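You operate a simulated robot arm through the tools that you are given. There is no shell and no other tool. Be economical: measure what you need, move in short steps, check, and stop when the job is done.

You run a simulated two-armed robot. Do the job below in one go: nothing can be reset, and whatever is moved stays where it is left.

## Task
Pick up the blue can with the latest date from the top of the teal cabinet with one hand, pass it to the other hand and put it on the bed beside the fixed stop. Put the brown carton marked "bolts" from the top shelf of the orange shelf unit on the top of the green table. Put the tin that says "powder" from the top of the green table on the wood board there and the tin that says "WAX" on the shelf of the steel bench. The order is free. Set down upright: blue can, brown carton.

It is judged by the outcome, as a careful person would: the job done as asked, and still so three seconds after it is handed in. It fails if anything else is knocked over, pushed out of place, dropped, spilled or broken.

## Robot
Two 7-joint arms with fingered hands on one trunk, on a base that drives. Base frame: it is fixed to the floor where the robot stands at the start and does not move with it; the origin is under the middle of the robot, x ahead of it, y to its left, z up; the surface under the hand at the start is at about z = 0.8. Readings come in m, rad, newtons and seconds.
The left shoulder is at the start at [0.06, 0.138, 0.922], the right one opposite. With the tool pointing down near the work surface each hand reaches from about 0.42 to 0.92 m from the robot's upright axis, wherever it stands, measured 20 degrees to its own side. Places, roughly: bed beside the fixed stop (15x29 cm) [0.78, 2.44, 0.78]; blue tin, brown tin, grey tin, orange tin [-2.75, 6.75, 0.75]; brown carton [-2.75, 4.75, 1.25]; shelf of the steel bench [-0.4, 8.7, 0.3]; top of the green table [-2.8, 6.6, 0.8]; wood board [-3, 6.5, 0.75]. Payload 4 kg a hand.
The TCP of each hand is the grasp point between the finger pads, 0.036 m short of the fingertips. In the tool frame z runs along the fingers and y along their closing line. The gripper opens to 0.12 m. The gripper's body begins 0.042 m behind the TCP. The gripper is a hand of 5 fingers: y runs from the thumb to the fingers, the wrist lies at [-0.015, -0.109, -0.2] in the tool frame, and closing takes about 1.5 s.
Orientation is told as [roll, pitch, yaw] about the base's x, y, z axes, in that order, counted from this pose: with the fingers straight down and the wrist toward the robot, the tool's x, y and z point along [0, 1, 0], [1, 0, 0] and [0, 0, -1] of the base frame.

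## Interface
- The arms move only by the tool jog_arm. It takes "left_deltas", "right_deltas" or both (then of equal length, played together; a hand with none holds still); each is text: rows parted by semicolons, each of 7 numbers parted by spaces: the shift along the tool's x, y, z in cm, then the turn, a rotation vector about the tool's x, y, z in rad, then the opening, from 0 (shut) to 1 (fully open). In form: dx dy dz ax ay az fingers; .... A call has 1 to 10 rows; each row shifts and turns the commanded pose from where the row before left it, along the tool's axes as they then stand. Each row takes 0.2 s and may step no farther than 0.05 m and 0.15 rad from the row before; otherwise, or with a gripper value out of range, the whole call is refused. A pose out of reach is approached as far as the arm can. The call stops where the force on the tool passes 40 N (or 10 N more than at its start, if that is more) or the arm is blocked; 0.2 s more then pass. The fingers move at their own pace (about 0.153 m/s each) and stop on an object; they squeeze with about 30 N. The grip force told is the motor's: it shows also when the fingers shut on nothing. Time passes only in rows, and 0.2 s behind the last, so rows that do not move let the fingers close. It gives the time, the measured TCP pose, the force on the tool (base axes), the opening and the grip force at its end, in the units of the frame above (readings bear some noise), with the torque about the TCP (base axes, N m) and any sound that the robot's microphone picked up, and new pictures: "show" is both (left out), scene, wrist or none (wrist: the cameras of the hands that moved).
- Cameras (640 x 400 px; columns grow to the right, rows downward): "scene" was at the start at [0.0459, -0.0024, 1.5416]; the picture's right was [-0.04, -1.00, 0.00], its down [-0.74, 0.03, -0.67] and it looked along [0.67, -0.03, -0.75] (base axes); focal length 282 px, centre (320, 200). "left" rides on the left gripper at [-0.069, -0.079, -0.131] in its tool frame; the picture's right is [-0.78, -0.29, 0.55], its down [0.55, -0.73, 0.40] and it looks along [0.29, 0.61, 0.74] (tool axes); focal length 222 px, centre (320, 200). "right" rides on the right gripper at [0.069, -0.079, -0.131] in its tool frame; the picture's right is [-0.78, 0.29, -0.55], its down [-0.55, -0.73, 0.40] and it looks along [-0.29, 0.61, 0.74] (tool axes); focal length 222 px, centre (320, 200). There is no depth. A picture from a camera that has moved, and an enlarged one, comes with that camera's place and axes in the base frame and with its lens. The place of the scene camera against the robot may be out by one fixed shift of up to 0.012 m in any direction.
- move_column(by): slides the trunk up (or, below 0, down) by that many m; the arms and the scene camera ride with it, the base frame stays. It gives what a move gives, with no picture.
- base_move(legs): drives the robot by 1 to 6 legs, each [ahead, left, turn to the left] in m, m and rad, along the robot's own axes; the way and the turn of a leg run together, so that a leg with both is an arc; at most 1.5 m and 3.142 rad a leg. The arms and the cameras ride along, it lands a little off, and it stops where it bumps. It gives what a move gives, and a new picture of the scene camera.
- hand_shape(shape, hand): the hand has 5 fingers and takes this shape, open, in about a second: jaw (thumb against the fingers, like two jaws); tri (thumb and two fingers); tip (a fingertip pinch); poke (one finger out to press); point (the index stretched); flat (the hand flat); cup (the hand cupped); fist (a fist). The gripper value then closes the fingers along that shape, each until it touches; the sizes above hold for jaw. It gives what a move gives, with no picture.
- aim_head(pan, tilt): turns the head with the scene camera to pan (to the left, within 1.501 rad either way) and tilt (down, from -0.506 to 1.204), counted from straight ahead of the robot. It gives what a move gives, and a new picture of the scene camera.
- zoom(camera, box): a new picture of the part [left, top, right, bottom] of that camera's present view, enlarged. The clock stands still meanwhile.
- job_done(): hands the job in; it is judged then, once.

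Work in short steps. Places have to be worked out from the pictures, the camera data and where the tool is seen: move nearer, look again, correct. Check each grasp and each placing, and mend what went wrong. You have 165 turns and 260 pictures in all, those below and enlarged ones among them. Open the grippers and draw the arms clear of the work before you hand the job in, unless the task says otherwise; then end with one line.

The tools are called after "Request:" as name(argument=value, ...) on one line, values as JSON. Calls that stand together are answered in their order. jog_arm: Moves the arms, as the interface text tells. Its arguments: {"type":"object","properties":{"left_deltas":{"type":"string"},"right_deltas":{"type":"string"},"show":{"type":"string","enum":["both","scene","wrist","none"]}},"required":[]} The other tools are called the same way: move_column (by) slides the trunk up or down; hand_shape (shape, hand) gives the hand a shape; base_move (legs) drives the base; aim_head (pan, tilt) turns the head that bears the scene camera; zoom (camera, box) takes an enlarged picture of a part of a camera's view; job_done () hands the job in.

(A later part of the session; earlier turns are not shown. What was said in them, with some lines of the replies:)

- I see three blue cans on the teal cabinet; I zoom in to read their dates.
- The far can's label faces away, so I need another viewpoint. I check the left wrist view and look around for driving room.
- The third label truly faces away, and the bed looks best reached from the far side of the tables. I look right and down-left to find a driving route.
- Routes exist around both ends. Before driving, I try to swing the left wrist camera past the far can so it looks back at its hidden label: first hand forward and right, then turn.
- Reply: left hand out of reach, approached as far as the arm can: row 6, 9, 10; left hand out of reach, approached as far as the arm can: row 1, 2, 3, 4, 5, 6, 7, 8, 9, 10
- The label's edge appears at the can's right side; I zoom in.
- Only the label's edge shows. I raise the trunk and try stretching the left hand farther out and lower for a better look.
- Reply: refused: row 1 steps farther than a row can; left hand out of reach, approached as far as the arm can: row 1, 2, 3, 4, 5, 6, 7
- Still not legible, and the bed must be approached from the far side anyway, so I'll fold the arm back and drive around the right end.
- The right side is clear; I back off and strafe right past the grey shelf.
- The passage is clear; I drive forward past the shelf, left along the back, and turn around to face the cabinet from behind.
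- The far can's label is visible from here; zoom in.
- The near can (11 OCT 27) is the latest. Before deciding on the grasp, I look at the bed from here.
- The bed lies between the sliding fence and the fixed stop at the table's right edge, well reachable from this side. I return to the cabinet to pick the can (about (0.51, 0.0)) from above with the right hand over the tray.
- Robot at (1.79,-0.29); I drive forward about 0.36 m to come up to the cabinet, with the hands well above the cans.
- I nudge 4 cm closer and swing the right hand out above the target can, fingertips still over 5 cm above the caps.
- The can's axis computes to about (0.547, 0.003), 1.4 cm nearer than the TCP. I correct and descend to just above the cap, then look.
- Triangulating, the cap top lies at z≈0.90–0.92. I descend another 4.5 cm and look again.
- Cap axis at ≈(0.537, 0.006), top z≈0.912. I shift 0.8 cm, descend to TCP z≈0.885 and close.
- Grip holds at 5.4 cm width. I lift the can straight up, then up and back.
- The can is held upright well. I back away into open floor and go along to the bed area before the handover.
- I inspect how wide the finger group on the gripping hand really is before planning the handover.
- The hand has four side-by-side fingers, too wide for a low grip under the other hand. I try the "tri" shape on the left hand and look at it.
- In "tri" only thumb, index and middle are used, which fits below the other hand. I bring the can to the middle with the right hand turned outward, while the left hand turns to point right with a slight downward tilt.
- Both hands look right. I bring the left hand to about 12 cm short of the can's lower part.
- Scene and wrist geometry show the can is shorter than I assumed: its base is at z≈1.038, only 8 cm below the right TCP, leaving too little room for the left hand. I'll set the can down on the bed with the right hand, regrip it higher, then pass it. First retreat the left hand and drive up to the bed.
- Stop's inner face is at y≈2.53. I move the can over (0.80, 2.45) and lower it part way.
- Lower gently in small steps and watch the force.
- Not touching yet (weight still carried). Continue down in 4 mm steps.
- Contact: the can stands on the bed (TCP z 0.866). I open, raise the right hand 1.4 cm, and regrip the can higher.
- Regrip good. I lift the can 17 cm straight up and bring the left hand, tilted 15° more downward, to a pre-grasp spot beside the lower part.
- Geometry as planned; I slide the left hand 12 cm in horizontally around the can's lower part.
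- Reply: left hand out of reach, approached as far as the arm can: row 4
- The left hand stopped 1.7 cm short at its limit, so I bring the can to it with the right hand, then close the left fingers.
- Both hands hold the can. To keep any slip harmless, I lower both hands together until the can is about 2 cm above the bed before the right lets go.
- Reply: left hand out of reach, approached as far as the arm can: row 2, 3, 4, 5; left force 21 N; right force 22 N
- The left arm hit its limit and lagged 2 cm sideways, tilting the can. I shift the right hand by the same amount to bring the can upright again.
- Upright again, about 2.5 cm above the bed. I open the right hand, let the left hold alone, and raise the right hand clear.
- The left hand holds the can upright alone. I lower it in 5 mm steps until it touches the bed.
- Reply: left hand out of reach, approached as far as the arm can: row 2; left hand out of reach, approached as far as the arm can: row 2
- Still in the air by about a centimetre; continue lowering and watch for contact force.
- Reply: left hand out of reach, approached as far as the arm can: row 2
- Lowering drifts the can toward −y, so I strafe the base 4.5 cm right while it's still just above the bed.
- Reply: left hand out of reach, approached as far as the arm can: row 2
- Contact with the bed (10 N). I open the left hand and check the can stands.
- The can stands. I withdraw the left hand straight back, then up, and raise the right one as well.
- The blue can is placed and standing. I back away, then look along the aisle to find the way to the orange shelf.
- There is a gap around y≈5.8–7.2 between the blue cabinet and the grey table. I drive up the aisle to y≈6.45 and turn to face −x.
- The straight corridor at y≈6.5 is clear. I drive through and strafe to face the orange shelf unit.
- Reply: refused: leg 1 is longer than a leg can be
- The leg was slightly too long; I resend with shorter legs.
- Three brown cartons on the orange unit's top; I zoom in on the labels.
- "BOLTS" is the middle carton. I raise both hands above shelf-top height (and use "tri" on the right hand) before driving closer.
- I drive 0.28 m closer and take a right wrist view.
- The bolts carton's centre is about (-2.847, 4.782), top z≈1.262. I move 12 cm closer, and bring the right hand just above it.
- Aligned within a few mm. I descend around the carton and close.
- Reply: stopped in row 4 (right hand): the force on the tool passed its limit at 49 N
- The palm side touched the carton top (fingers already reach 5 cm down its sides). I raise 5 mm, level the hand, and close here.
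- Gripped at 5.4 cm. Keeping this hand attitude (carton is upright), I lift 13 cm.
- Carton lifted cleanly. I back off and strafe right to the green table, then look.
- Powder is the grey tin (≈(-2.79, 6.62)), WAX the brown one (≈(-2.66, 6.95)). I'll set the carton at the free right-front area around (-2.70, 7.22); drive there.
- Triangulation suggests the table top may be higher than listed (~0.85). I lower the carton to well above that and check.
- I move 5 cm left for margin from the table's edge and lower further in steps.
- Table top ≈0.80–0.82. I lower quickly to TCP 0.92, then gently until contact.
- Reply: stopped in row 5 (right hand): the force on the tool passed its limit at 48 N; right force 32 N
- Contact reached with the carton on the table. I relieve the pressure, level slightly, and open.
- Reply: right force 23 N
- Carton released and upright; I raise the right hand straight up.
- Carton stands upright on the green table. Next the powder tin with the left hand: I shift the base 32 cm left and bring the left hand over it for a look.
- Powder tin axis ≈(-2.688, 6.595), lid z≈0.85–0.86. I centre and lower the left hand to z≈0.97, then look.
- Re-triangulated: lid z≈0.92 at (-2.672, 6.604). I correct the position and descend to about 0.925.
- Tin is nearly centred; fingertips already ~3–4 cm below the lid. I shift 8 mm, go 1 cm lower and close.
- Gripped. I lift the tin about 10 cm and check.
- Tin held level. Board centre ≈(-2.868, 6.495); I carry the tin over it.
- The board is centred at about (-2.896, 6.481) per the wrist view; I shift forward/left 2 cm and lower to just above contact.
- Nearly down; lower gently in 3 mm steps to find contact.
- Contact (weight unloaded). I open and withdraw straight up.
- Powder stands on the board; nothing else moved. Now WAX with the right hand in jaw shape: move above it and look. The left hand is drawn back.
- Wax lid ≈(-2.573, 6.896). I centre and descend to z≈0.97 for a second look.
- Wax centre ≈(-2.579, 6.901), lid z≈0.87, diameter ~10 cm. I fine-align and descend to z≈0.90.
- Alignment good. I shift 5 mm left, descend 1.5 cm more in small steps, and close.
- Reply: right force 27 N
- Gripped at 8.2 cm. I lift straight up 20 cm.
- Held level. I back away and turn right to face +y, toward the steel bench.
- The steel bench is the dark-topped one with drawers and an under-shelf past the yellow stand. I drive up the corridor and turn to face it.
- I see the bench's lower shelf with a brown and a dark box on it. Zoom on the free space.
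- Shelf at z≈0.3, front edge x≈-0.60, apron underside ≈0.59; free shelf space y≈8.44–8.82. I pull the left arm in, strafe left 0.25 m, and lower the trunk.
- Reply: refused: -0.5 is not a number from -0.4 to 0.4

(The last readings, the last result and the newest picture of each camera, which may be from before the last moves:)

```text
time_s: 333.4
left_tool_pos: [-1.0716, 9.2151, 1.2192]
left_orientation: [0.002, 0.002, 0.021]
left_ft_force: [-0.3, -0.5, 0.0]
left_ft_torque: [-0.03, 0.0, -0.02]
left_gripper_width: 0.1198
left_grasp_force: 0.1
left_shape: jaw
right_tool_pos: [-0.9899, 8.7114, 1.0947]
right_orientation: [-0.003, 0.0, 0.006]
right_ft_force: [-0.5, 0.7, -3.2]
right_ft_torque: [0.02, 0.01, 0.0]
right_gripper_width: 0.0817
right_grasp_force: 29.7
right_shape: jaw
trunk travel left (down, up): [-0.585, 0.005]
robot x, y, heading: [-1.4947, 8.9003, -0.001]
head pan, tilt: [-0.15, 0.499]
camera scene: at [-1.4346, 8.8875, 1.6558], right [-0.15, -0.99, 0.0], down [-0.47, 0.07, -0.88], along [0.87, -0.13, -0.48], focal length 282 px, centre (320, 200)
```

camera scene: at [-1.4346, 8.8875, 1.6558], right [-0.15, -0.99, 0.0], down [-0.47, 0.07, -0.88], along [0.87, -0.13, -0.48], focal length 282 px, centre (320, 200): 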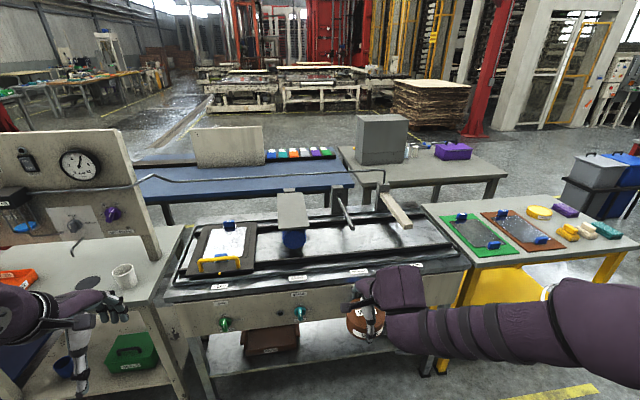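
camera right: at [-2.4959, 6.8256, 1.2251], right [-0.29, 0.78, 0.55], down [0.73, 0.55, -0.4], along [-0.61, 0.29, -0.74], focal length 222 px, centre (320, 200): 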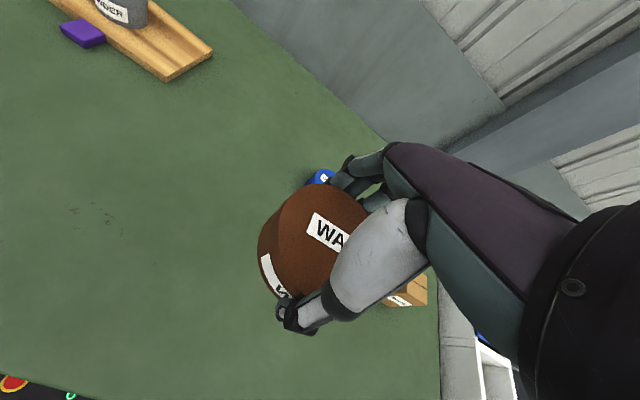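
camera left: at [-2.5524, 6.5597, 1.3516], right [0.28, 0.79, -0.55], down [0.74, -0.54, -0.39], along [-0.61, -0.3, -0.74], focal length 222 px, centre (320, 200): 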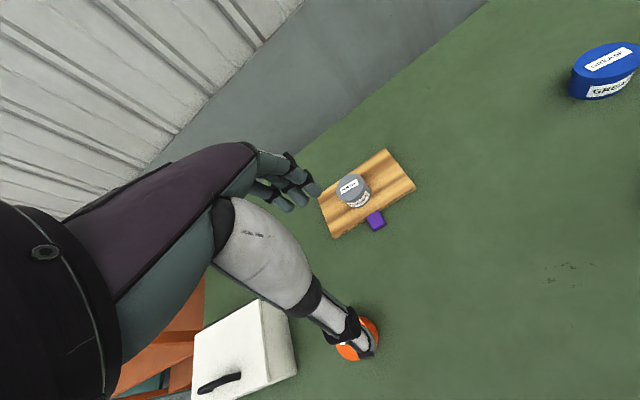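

Lower the trunk in two steps.

Request:
move_column(by=-0.4)

Request:
move_column(by=-0.1)

Request:
jog_arm(right_deltas="0 0 3 0 0 0 0;0 0 4 0 0 0 0;0 0 4 0 0 0 0;0 0 4 0 0 0 0;0 0 4 0 0 0 0;0 0 2 0 0 0 0", show="both")

```text
time_s: 337.2
left_tool_pos: [-1.0723, 9.2146, 0.8211]
left_orientation: [0.002, 0.003, 0.021]
left_ft_force: [-0.3, 1.5, -0.3]
left_ft_torque: [0.01, -0.01, 0.02]
left_gripper_width: 0.1197
left_grasp_force: 0.1
left_shape: jaw
right_tool_pos: [-0.9925, 8.7119, 0.6945]
right_orientation: [-0.003, -0.001, 0.004]
right_ft_force: [-0.7, 0.0, -2.7]
right_ft_torque: [0.02, 0.04, -0.01]
right_gripper_width: 0.0817
right_grasp_force: 30.3
right_shape: jaw
trunk travel left (down, up): [-0.185, 0.405]
robot x, y, heading: [-1.4932, 8.899, -0.001]
head pan, tilt: [-0.15, 0.499]
```

```text
time_s: 338.5
left_tool_pos: [-1.0719, 9.2144, 0.7214]
left_orientation: [0.002, 0.003, 0.02]
left_ft_force: [1.1, 0.4, 0.6]
left_ft_torque: [0.0, 0.0, -0.02]
left_gripper_width: 0.1199
left_grasp_force: 0.2
left_shape: jaw
right_tool_pos: [-0.9916, 8.7117, 0.5945]
right_orientation: [-0.003, -0.002, 0.005]
right_ft_force: [-1.0, 0.0, -2.9]
right_ft_torque: [-0.01, -0.02, -0.02]
right_gripper_width: 0.0819
right_grasp_force: 29.9
right_shape: jaw
trunk travel left (down, up): [-0.085, 0.505]
robot x, y, heading: [-1.4937, 8.8994, -0.001]
head pan, tilt: [-0.15, 0.499]
```

```text
time_s: 339.9
left_tool_pos: [-1.0726, 9.2143, 0.7207]
left_orientation: [0.001, 0.002, 0.022]
left_ft_force: [-0.7, -0.9, 0.2]
left_ft_torque: [0.01, -0.02, 0.02]
left_gripper_width: 0.1199
left_grasp_force: 0.0
left_shape: jaw
right_tool_pos: [-0.9896, 8.7113, 0.3833]
right_orientation: [-0.002, 0.0, 0.005]
right_ft_force: [0.7, 0.6, -2.9]
right_ft_torque: [-0.02, 0.02, -0.04]
right_gripper_width: 0.082
right_grasp_force: 30.2
right_shape: jaw
trunk travel left (down, up): [-0.085, 0.505]
robot x, y, heading: [-1.4972, 8.8967, 0.0]
head pan, tilt: [-0.15, 0.499]
camera scene: at [-1.4349, 8.8874, 1.156], right [-0.15, -0.99, 0.0], down [-0.47, 0.07, -0.88], along [0.87, -0.13, -0.48], focal length 282 px, centre (320, 200)
camera right: at [-1.0684, 8.7806, 0.5144], right [0.29, -0.78, 0.55], down [-0.73, -0.55, -0.4], along [0.61, -0.28, -0.74], focal length 222 px, centre (320, 200)
```

scene: 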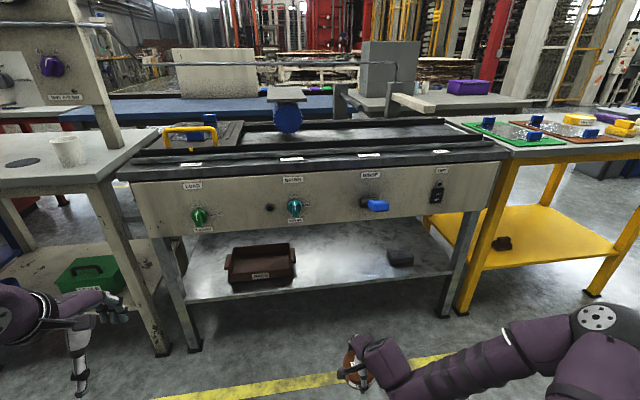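
right: 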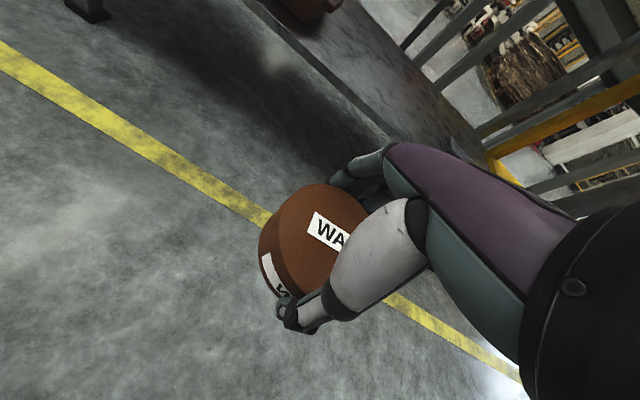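

Clear view now: shelf z≈0.27–0.30, apron bottom ≈0.60. I drive 0.22 m forward and shift the hand slightly.

Request:
base_move(legs=[[0.22, 0, 0]])

Request:
jog_arm(right_deltas="-1.5 3 0.5 0 0 0 0;-1 3 0.5 0 0 0 0", show="both")

```text
time_s: 341.6
left_tool_pos: [-0.8501, 9.214, 0.7207]
left_orientation: [0.001, 0.002, 0.022]
left_ft_force: [-1.3, -0.3, -0.9]
left_ft_torque: [-0.01, -0.01, 0.01]
left_gripper_width: 0.1197
left_grasp_force: 0.0
left_shape: jaw
right_tool_pos: [-0.7701, 8.7102, 0.3845]
right_orientation: [-0.002, 0.001, 0.006]
right_ft_force: [-0.5, 0.7, -2.8]
right_ft_torque: [-0.01, 0.01, 0.0]
right_gripper_width: 0.0818
right_grasp_force: 29.3
right_shape: jaw
trunk travel left (down, up): [-0.085, 0.505]
robot x, y, heading: [-1.2743, 8.8974, 0.003]
head pan, tilt: [-0.15, 0.499]
camera scene: at [-1.214, 8.8872, 1.1559], right [-0.15, -0.99, 0.0], down [-0.47, 0.07, -0.88], along [0.87, -0.13, -0.48], focal length 282 px, centre (320, 200)
```

scene: 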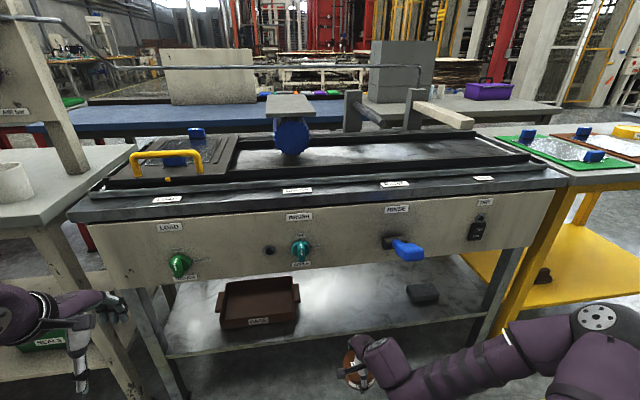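

```text
time_s: 342.2
left_tool_pos: [-0.8511, 9.2137, 0.7205]
left_orientation: [0.003, 0.002, 0.019]
left_ft_force: [-0.6, -0.4, 0.5]
left_ft_torque: [-0.01, -0.02, -0.02]
left_gripper_width: 0.1198
left_grasp_force: 0.1
left_shape: jaw
right_tool_pos: [-0.7098, 8.6855, 0.3752]
right_orientation: [-0.001, 0.002, 0.004]
right_ft_force: [-0.7, 0.2, -2.1]
right_ft_torque: [0.01, 0.01, 0.01]
right_gripper_width: 0.0818
right_grasp_force: 29.4
right_shape: jaw
trunk travel left (down, up): [-0.085, 0.505]
robot x, y, heading: [-1.272, 8.8973, -0.0]
head pan, tilt: [-0.15, 0.499]
camera scene: at [-1.214, 8.8872, 1.1559], right [-0.15, -0.99, 0.0], down [-0.47, 0.07, -0.88], along [0.87, -0.13, -0.48], focal length 282 px, centre (320, 200)
camera right: at [-0.7873, 8.7552, 0.5047], right [0.3, -0.78, 0.55], down [-0.73, -0.55, -0.4], along [0.61, -0.28, -0.74], focal length 222 px, centre (320, 200)
```

scene: 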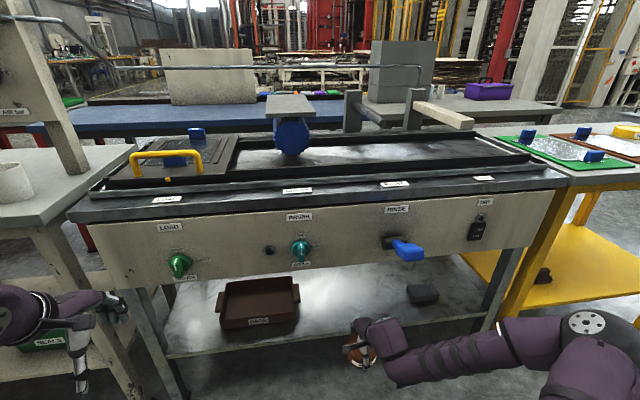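
right: 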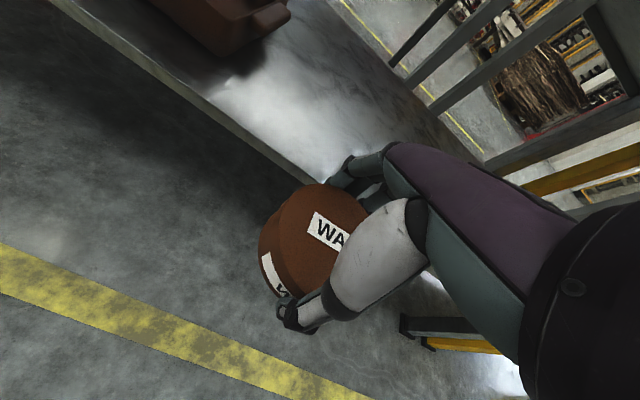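

The shelf edge is at about z 0.30; the tin (base ≈0.335) clears it. I move in 13 cm and check.

Request:
jog_arm(right_deltas="0 4 0 0 0 0 0;0 4.5 0 0 0 0 0;0 4.5 0 0 0 0 0", show="both")

```text
time_s: 343.0
left_tool_pos: [-0.8509, 9.2132, 0.7206]
left_orientation: [0.002, 0.0, 0.02]
left_ft_force: [0.2, -0.9, 0.6]
left_ft_torque: [0.04, 0.0, 0.03]
left_gripper_width: 0.1197
left_grasp_force: 0.1
left_shape: jaw
right_tool_pos: [-0.5781, 8.6864, 0.375]
right_orientation: [0.002, 0.0, 0.003]
right_ft_force: [-0.7, 0.5, -3.5]
right_ft_torque: [0.01, 0.01, 0.02]
right_gripper_width: 0.0817
right_grasp_force: 30.6
right_shape: jaw
trunk travel left (down, up): [-0.085, 0.505]
robot x, y, heading: [-1.2711, 8.9005, 0.001]
head pan, tilt: [-0.15, 0.499]
camera scene: at [-1.214, 8.8871, 1.1559], right [-0.15, -0.99, 0.0], down [-0.47, 0.07, -0.88], along [0.87, -0.13, -0.48], focal length 282 px, centre (320, 200)
camera right: at [-0.657, 8.756, 0.505], right [0.3, -0.78, 0.55], down [-0.73, -0.55, -0.4], along [0.61, -0.28, -0.74], focal length 222 px, centre (320, 200)
```

scene: 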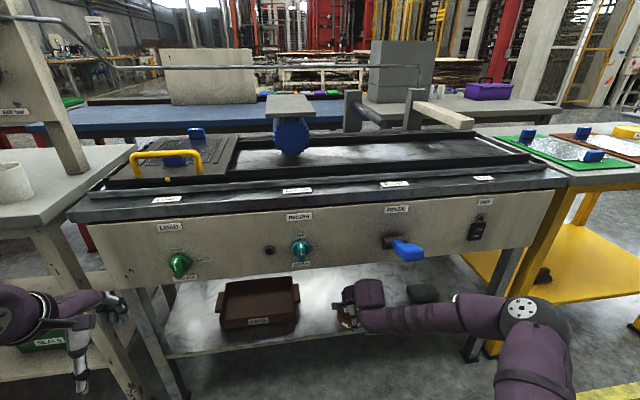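
right: 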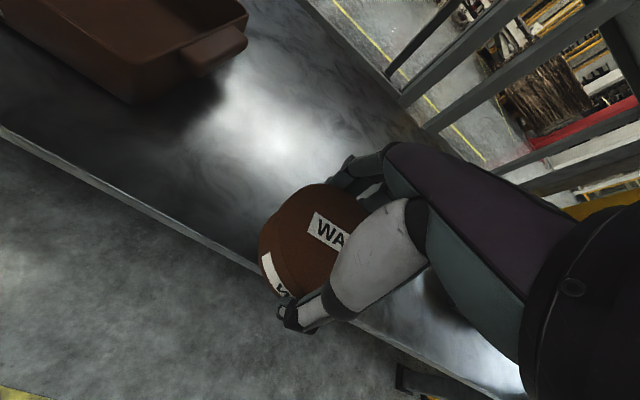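

Clearance under the apron looks fine; move in 5.5 cm more.

Request:
jog_arm(right_deltas="0 2.7 0 0 0 0 0;0 2.8 0 0 0 0 0", show="wrist")

Request:
zoom(camera="scene", box=[290, 220, 470, 350])

```text
time_s: 343.6
left_tool_pos: [-0.8506, 9.214, 0.7203]
left_orientation: [0.002, 0.002, 0.021]
left_ft_force: [-0.2, 0.5, -0.2]
left_ft_torque: [-0.03, 0.0, 0.01]
left_gripper_width: 0.12
left_grasp_force: 0.0
left_shape: jaw
right_tool_pos: [-0.5243, 8.6866, 0.3747]
right_orientation: [-0.001, 0.001, 0.006]
right_ft_force: [0.0, -0.7, -3.2]
right_ft_torque: [-0.01, 0.01, -0.01]
right_gripper_width: 0.0818
right_grasp_force: 30.0
right_shape: jaw
trunk travel left (down, up): [-0.085, 0.505]
robot x, y, heading: [-1.269, 8.8991, -0.003]
head pan, tilt: [-0.15, 0.499]
camera right: at [-0.6019, 8.7567, 0.5043], right [0.3, -0.78, 0.55], down [-0.73, -0.55, -0.4], along [0.61, -0.28, -0.74], focal length 222 px, centre (320, 200)
```

right: 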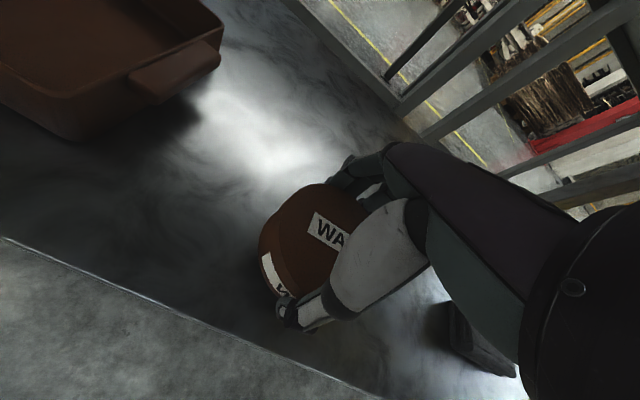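

```text
3.08 times, centred on (380, 285) of scene
camera zoom: at [-1.2139, 8.8871, 1.1559], right [-0.15, -0.99, 0.0], down [-0.47, 0.07, -0.88], along [0.87, -0.13, -0.48], focal length 868 px, centre (135, -62)
```

zoom: 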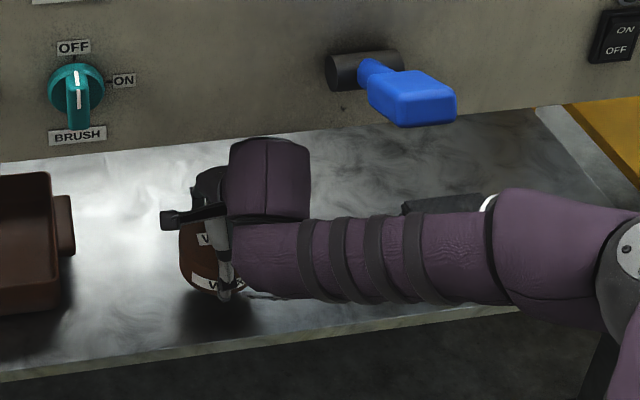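

Tin is fully over the shelf with clearance all round. I lower gently.

Request:
jog_arm(right_deltas="0 0 1.2 0 0 0 0;0 0 0.8 0 0 0 0;0 0 0.4 0 0 0 0", show="none")

Request:
jog_arm(right_deltas="0 0 0.4 0 0 0 0;0 0 0.3 0 0 0 0;0 0 0.3 0 0 0 0", show="wrist")

```text
time_s: 344.4
left_tool_pos: [-0.851, 9.2143, 0.7213]
left_orientation: [0.002, 0.001, 0.02]
left_ft_force: [0.3, -0.1, -0.7]
left_ft_torque: [0.0, 0.03, 0.01]
left_gripper_width: 0.1199
left_grasp_force: 0.0
left_shape: jaw
right_tool_pos: [-0.5241, 8.6879, 0.3497]
right_orientation: [0.0, 0.002, 0.006]
right_ft_force: [0.2, 0.1, -3.7]
right_ft_torque: [-0.01, 0.02, -0.02]
right_gripper_width: 0.0818
right_grasp_force: 29.7
right_shape: jaw
trunk travel left (down, up): [-0.085, 0.505]
robot x, y, heading: [-1.2715, 8.9007, 0.002]
head pan, tilt: [-0.15, 0.499]
```

```text
time_s: 345.2
left_tool_pos: [-0.8511, 9.2139, 0.7205]
left_orientation: [0.003, 0.001, 0.02]
left_ft_force: [-0.3, 0.0, -0.3]
left_ft_torque: [0.01, -0.03, 0.02]
left_gripper_width: 0.1198
left_grasp_force: 0.0
left_shape: jaw
right_tool_pos: [-0.5241, 8.6873, 0.3404]
right_orientation: [-0.002, 0.0, 0.006]
right_ft_force: [-0.4, 0.7, -3.4]
right_ft_torque: [0.01, 0.03, 0.0]
right_gripper_width: 0.0819
right_grasp_force: 30.3
right_shape: jaw
trunk travel left (down, up): [-0.085, 0.505]
robot x, y, heading: [-1.2749, 8.8965, 0.001]
head pan, tilt: [-0.15, 0.499]
camera right: at [-0.6023, 8.7567, 0.4704], right [0.3, -0.78, 0.55], down [-0.73, -0.55, -0.4], along [0.61, -0.28, -0.74], focal length 222 px, centre (320, 200)
```

right: 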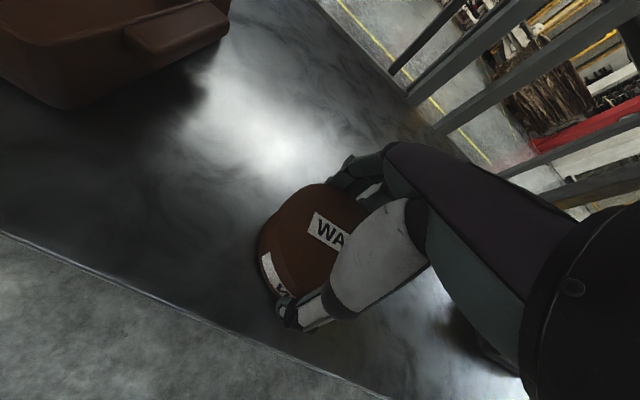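

Not yet touching; continue down in 3 mm steps.

Request:
jog_arm(right_deltas="0 0 0.3 0 0 0 0;0 0 0.3 0 0 0 0", show="none")

Request:
jog_arm(right_deltas="0 0 0.3 0 0 0 0;0 0 0.3 0 0 0 0", show="none")

Request:
jog_arm(right_deltas="0 0 0.3 0 0 0 0", show="none")

```text
time_s: 345.8
left_tool_pos: [-0.8522, 9.2151, 0.722]
left_orientation: [0.002, 0.0, 0.019]
left_ft_force: [0.0, 0.3, -0.4]
left_ft_torque: [0.01, 0.03, 0.0]
left_gripper_width: 0.1198
left_grasp_force: 0.1
left_shape: jaw
right_tool_pos: [-0.524, 8.6869, 0.3364]
right_orientation: [0.0, -0.004, 0.004]
right_ft_force: [-2.7, -0.6, 10.5]
right_ft_torque: [0.02, 0.36, -0.04]
right_gripper_width: 0.0814
right_grasp_force: 30.1
right_shape: jaw
trunk travel left (down, up): [-0.085, 0.505]
robot x, y, heading: [-1.2702, 8.9014, -0.001]
head pan, tilt: [-0.15, 0.499]
```

```text
time_s: 346.5
left_tool_pos: [-0.8523, 9.2135, 0.7215]
left_orientation: [0.003, -0.001, 0.02]
left_ft_force: [-0.3, 0.2, -0.5]
left_ft_torque: [-0.03, 0.02, 0.0]
left_gripper_width: 0.1199
left_grasp_force: 0.1
left_shape: jaw
right_tool_pos: [-0.5213, 8.6882, 0.3373]
right_orientation: [0.001, -0.015, 0.008]
right_ft_force: [-3.6, -0.6, 16.8]
right_ft_torque: [0.05, 1.09, 0.02]
right_gripper_width: 0.0805
right_grasp_force: 29.5
right_shape: jaw
trunk travel left (down, up): [-0.085, 0.505]
robot x, y, heading: [-1.2686, 8.8979, 0.003]
head pan, tilt: [-0.15, 0.499]
stopped in row 2 (right hand): the force on the tool passed its limit at 42 N (the readings are from after the stop); the commanded pose is now the measured one
```

```text
time_s: 346.9
left_tool_pos: [-0.8526, 9.2145, 0.7216]
left_orientation: [0.001, -0.001, 0.018]
left_ft_force: [-0.3, 0.3, -0.7]
left_ft_torque: [-0.01, -0.01, -0.01]
left_gripper_width: 0.1198
left_grasp_force: 0.2
left_shape: jaw
right_tool_pos: [-0.521, 8.6883, 0.3369]
right_orientation: [0.001, -0.019, 0.006]
right_ft_force: [-7.8, -0.3, 37.7]
right_ft_torque: [0.14, 2.34, 0.03]
right_gripper_width: 0.0809
right_grasp_force: 30.1
right_shape: jaw
trunk travel left (down, up): [-0.085, 0.505]
robot x, y, heading: [-1.2747, 8.8978, -0.001]
head pan, tilt: [-0.15, 0.499]
```

The tin is on the shelf (contact at 0.337). I relieve the pressure by 4 mm and open, then look.

Request:
jog_arm(right_deltas="0 0 -0.35 0.015 0 0 0;0 0 0 0 0 0 0;0 0 0 0 0 0 0.7;0 0 0 0 0 0 1;0 0 0 0 0 0 1;0 0 0 0 0 0 1", show="wrist")

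```text
time_s: 348.3
left_tool_pos: [-0.8519, 9.2152, 0.7217]
left_orientation: [0.002, -0.001, 0.02]
left_ft_force: [-0.4, -0.2, -0.7]
left_ft_torque: [-0.01, -0.03, 0.03]
left_gripper_width: 0.1198
left_grasp_force: 0.0
left_shape: jaw
right_tool_pos: [-0.5224, 8.6872, 0.3373]
right_orientation: [-0.001, 0.002, 0.008]
right_ft_force: [-11.4, -0.5, 30.7]
right_ft_torque: [0.22, -1.55, 0.11]
right_gripper_width: 0.1154
right_grasp_force: 0.1
right_shape: jaw
trunk travel left (down, up): [-0.085, 0.505]
robot x, y, heading: [-1.271, 8.9, -0.003]
head pan, tilt: [-0.15, 0.499]
camera right: at [-0.5996, 8.7574, 0.4675], right [0.3, -0.78, 0.55], down [-0.73, -0.55, -0.4], along [0.61, -0.28, -0.74], focal length 222 px, centre (320, 200)
```

right: 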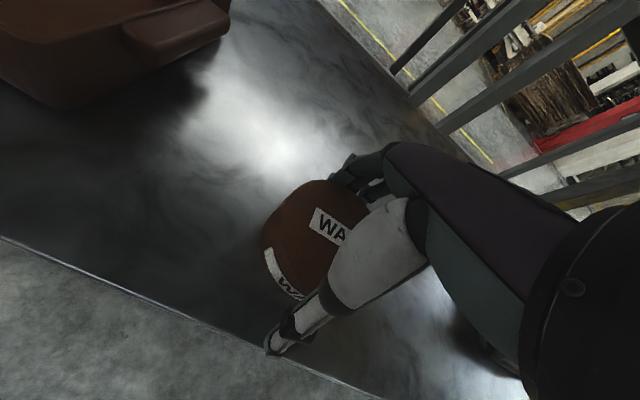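

Tin released. I raise the hand carefully in 1 cm steps, watching for contact with the apron above.

Request:
jog_arm(right_deltas="0 -0.3 -1 0 0 0 1;0 0 -1 0 0 0 1;0 0 -1 0 0 0 1;0 0 -0.8 0 0 0 1", show="wrist")

Request:
zoom(camera="scene", box=[290, 220, 470, 350])

```text
time_s: 349.3
left_tool_pos: [-0.8502, 9.2143, 0.7201]
left_orientation: [0.001, 0.001, 0.019]
left_ft_force: [0.1, 0.2, 0.6]
left_ft_torque: [0.01, 0.01, -0.01]
left_gripper_width: 0.1196
left_grasp_force: 0.0
left_shape: jaw
right_tool_pos: [-0.5252, 8.6866, 0.3709]
right_orientation: [0.0, 0.008, 0.005]
right_ft_force: [0.4, 0.1, 0.2]
right_ft_torque: [-0.01, -0.01, 0.0]
right_gripper_width: 0.1199
right_grasp_force: 0.2
right_shape: jaw
trunk travel left (down, up): [-0.085, 0.505]
robot x, y, heading: [-1.2723, 8.8998, 0.0]
head pan, tilt: [-0.15, 0.499]
camera right: at [-0.6023, 8.7567, 0.5022], right [0.3, -0.78, 0.54], down [-0.73, -0.55, -0.39], along [0.61, -0.28, -0.74], focal length 222 px, centre (320, 200)
```

right: 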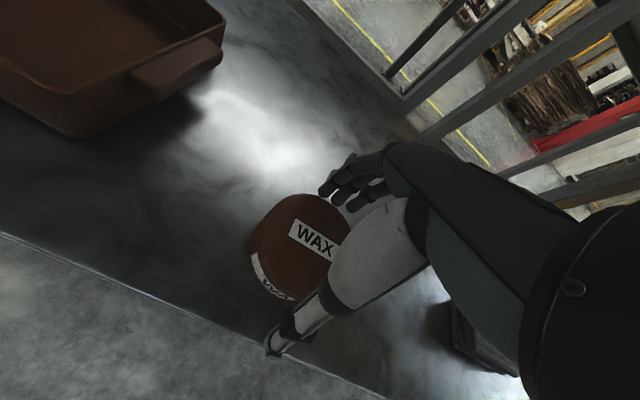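

```text
3.08 times, centred on (380, 285) of scene
camera zoom: at [-1.214, 8.8872, 1.1559], right [-0.15, -0.99, 0.0], down [-0.47, 0.07, -0.88], along [0.87, -0.13, -0.48], focal length 868 px, centre (135, -62)
```

zoom: 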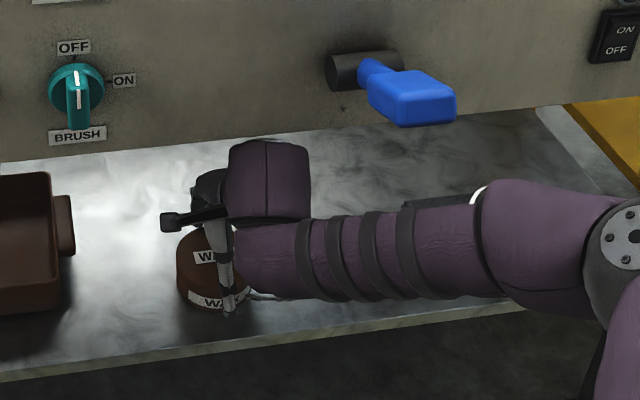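

Free so far; raise another 2.5 cm carefully so the fingertips clear the lid.

Request:
jog_arm(right_deltas="0 0 -0.8 0 0 0 1;0 0 -0.8 0 0 0 1;0 0 -0.9 0 0 0 1", show="wrist")

Request:
zoom(camera="scene", box=[290, 220, 470, 350])

```text
time_s: 350.3
left_tool_pos: [-0.8522, 9.2129, 0.7233]
left_orientation: [0.004, 0.0, 0.021]
left_ft_force: [0.7, 0.6, -0.2]
left_ft_torque: [-0.02, 0.01, -0.01]
left_gripper_width: 0.1195
left_grasp_force: 0.1
left_shape: jaw
right_tool_pos: [-0.5397, 8.6889, 0.3746]
right_orientation: [-0.001, 0.047, 0.011]
right_ft_force: [-0.4, -0.2, -0.8]
right_ft_torque: [0.02, -0.04, 0.02]
right_gripper_width: 0.1198
right_grasp_force: 0.0
right_shape: jaw
trunk travel left (down, up): [-0.085, 0.505]
robot x, y, heading: [-1.2742, 8.9023, 0.0]
head pan, tilt: [-0.15, 0.499]
stopped in row 3 (right hand): the arm was blocked; the commanded pose is now the measured one
camera right: at [-0.612, 8.7576, 0.5087], right [0.33, -0.78, 0.53], down [-0.75, -0.56, -0.36], along [0.58, -0.28, -0.76], focal length 222 px, centre (320, 200)
```

right: 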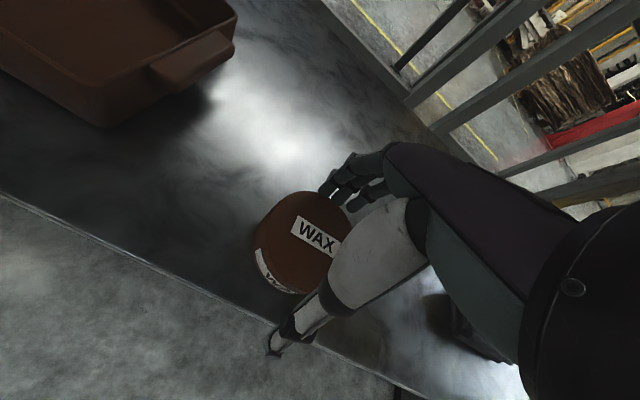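

```text
3.08 times, centred on (380, 285) of scene
camera zoom: at [-1.2145, 8.8869, 1.1576], right [-0.15, -0.99, 0.0], down [-0.47, 0.07, -0.88], along [0.87, -0.13, -0.48], focal length 868 px, centre (135, -62)
```

zoom: 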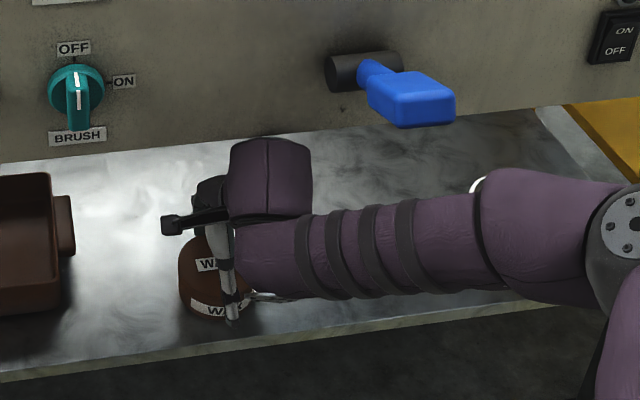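

The wrist touched the apron's underside. I drop 6 mm, re-level, then free the tin by tilting the fingers forward-up while raising, which keeps the wrist low.

Request:
jog_arm(right_deltas="0 0.6 0.5 0 0 0 1;0 0.5 0 -0.045 0 0 1;0 0 -0.6 -0.07 0 0 1;0 0.05 -0.9 -0.07 0 0 1;0 0.12 -0.9 -0.07 0 0 1", show="wrist")

Request:
zoom(camera="scene", box=[290, 220, 470, 350])

```text
time_s: 351.5
left_tool_pos: [-0.8511, 9.2142, 0.7206]
left_orientation: [0.001, 0.002, 0.021]
left_ft_force: [-0.6, -1.5, 0.4]
left_ft_torque: [-0.01, 0.04, 0.0]
left_gripper_width: 0.1198
left_grasp_force: 0.1
left_shape: jaw
right_tool_pos: [-0.5268, 8.6901, 0.3967]
right_orientation: [-0.002, -0.216, 0.011]
right_ft_force: [-0.7, 0.4, 0.7]
right_ft_torque: [-0.01, -0.01, -0.03]
right_gripper_width: 0.1196
right_grasp_force: 0.1
right_shape: jaw
trunk travel left (down, up): [-0.085, 0.505]
robot x, y, heading: [-1.2702, 8.9032, 0.003]
head pan, tilt: [-0.15, 0.499]
camera right: at [-0.6305, 8.7585, 0.5072], right [0.18, -0.78, 0.6], down [-0.63, -0.56, -0.55], along [0.76, -0.28, -0.59], focal length 222 px, centre (320, 200)
```

right: 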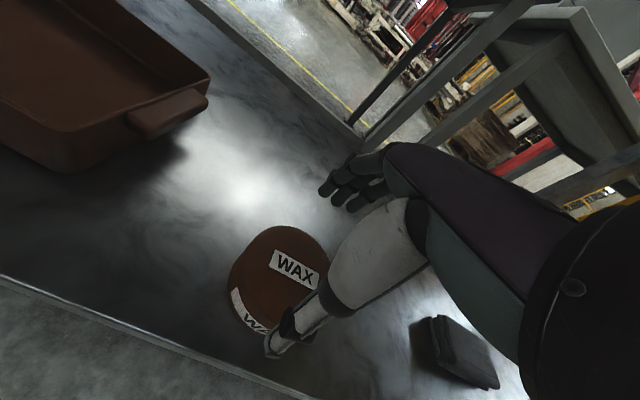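

```text
3.08 times, centred on (380, 285) of scene
camera zoom: at [-1.2145, 8.8877, 1.1559], right [-0.15, -0.99, 0.0], down [-0.47, 0.07, -0.88], along [0.87, -0.13, -0.48], focal length 868 px, centre (135, -62)
```

zoom: 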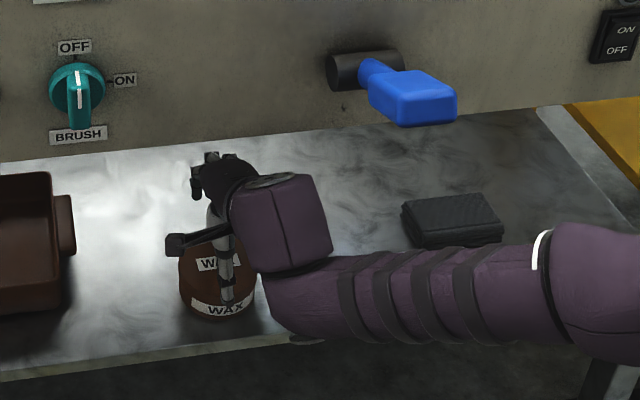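

Fingers are now above the lid. I withdraw horizontally back toward the robot.

Request:
jog_arm(right_deltas="0 0.1 -0.4 -0.05 0 0 1;0 -2.9 -0.7 0 0 0 1;0 -3.9 -1 0 0 0 1;0 -3.9 -1 0 0 0 1;0 -3.9 -1 0 0 0 1;0 -3.9 -1 0 0 0 1", show="scene")

Request:
zoom(camera="scene", box=[250, 220, 450, 350])

```text
time_s: 352.9
left_tool_pos: [-0.8513, 9.2148, 0.7201]
left_orientation: [0.0, 0.001, 0.022]
left_ft_force: [0.7, -0.2, 0.1]
left_ft_torque: [-0.05, 0.04, 0.02]
left_gripper_width: 0.1201
left_grasp_force: 0.1
left_shape: jaw
right_tool_pos: [-0.7074, 8.6661, 0.4047]
right_orientation: [-0.002, -0.262, 0.011]
right_ft_force: [0.0, 0.6, 0.0]
right_ft_torque: [0.0, -0.03, 0.02]
right_gripper_width: 0.1202
right_grasp_force: 0.1
right_shape: jaw
right hand out of reach, approached as far as the arm can: row 6
trunk travel left (down, up): [-0.085, 0.505]
robot x, y, heading: [-1.2728, 8.8996, -0.0]
head pan, tilt: [-0.15, 0.499]
camera scene: at [-1.2142, 8.8881, 1.1561], right [-0.15, -0.99, 0.0], down [-0.47, 0.07, -0.88], along [0.87, -0.13, -0.48], focal length 282 px, centre (320, 200)
```

scene: 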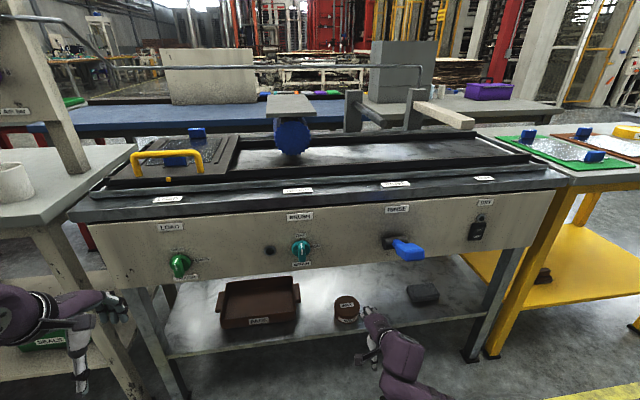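

```text
3.08 times, centred on (350, 285) of scene
camera zoom: at [-1.2142, 8.8881, 1.1561], right [-0.15, -0.99, 0.0], down [-0.47, 0.07, -0.88], along [0.87, -0.13, -0.48], focal length 868 px, centre (228, -62)
```

zoom: 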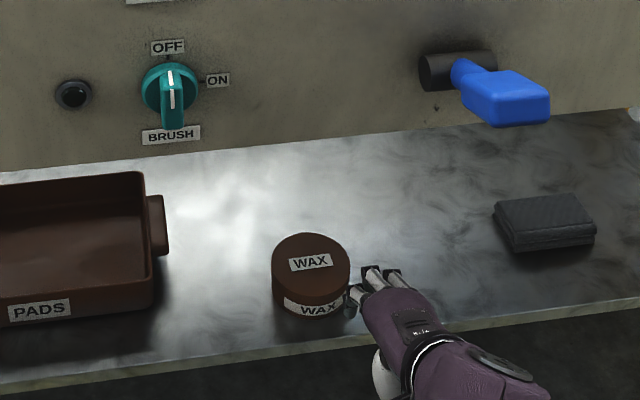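

WAX rests on the shelf with the PADS tray and dark box undisturbed. I back the robot clear and take a last look.

Request:
base_move(legs=[[-0.4, 0, 0]])

Request:
zoom(camera="scene", box=[170, 180, 470, 340])

```text
time_s: 355.4
left_tool_pos: [-1.2512, 9.215, 0.7198]
left_orientation: [0.001, 0.002, 0.02]
left_ft_force: [-0.2, 0.3, -0.9]
left_ft_torque: [0.03, 0.02, -0.02]
left_gripper_width: 0.1197
left_grasp_force: 0.1
left_shape: jaw
right_tool_pos: [-1.1087, 8.6645, 0.404]
right_orientation: [-0.001, -0.259, 0.008]
right_ft_force: [0.4, -0.4, 0.3]
right_ft_torque: [-0.02, 0.01, 0.03]
right_gripper_width: 0.1201
right_grasp_force: 0.1
right_shape: jaw
trunk travel left (down, up): [-0.085, 0.505]
robot x, y, heading: [-1.6715, 8.8997, -0.003]
head pan, tilt: [-0.15, 0.499]
camera scene: at [-1.6154, 8.8879, 1.1559], right [-0.15, -0.99, 0.0], down [-0.47, 0.07, -0.88], along [0.87, -0.13, -0.48], focal length 282 px, centre (320, 200)
```

scene: 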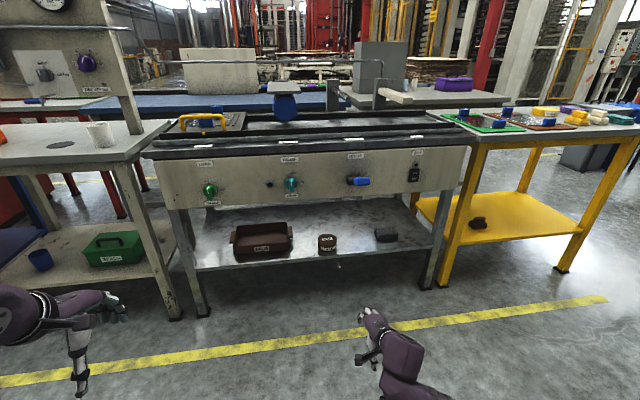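

```text
2.13 times, centred on (320, 260) of scene
camera zoom: at [-1.6154, 8.8879, 1.1559], right [-0.15, -0.99, 0.0], down [-0.47, 0.07, -0.88], along [0.87, -0.13, -0.48], focal length 602 px, centre (320, 72)
```

zoom: 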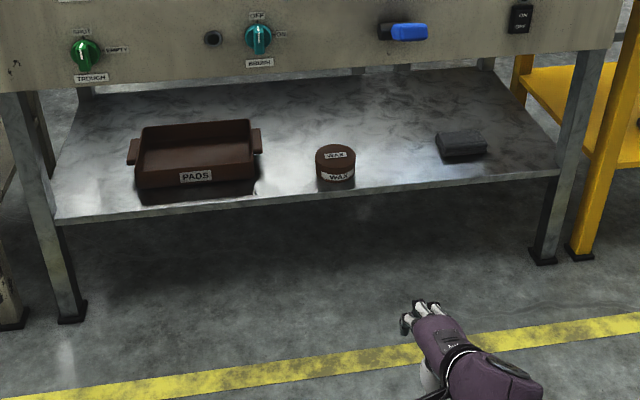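

All four items are in place, both hands are open and the arms are clear of the work, so I hand the job in.

Request:
job_done()

```text
The job is handed in.
```

The job is handed in. The 11 OCT 27 can was passed from the right hand to the left and stands upright on the bed by the fixed stop. The BOLTS carton stands upright on the green table, the POWDER tin is on the wood board, and the WAX tin is on the steel bench's shelf.
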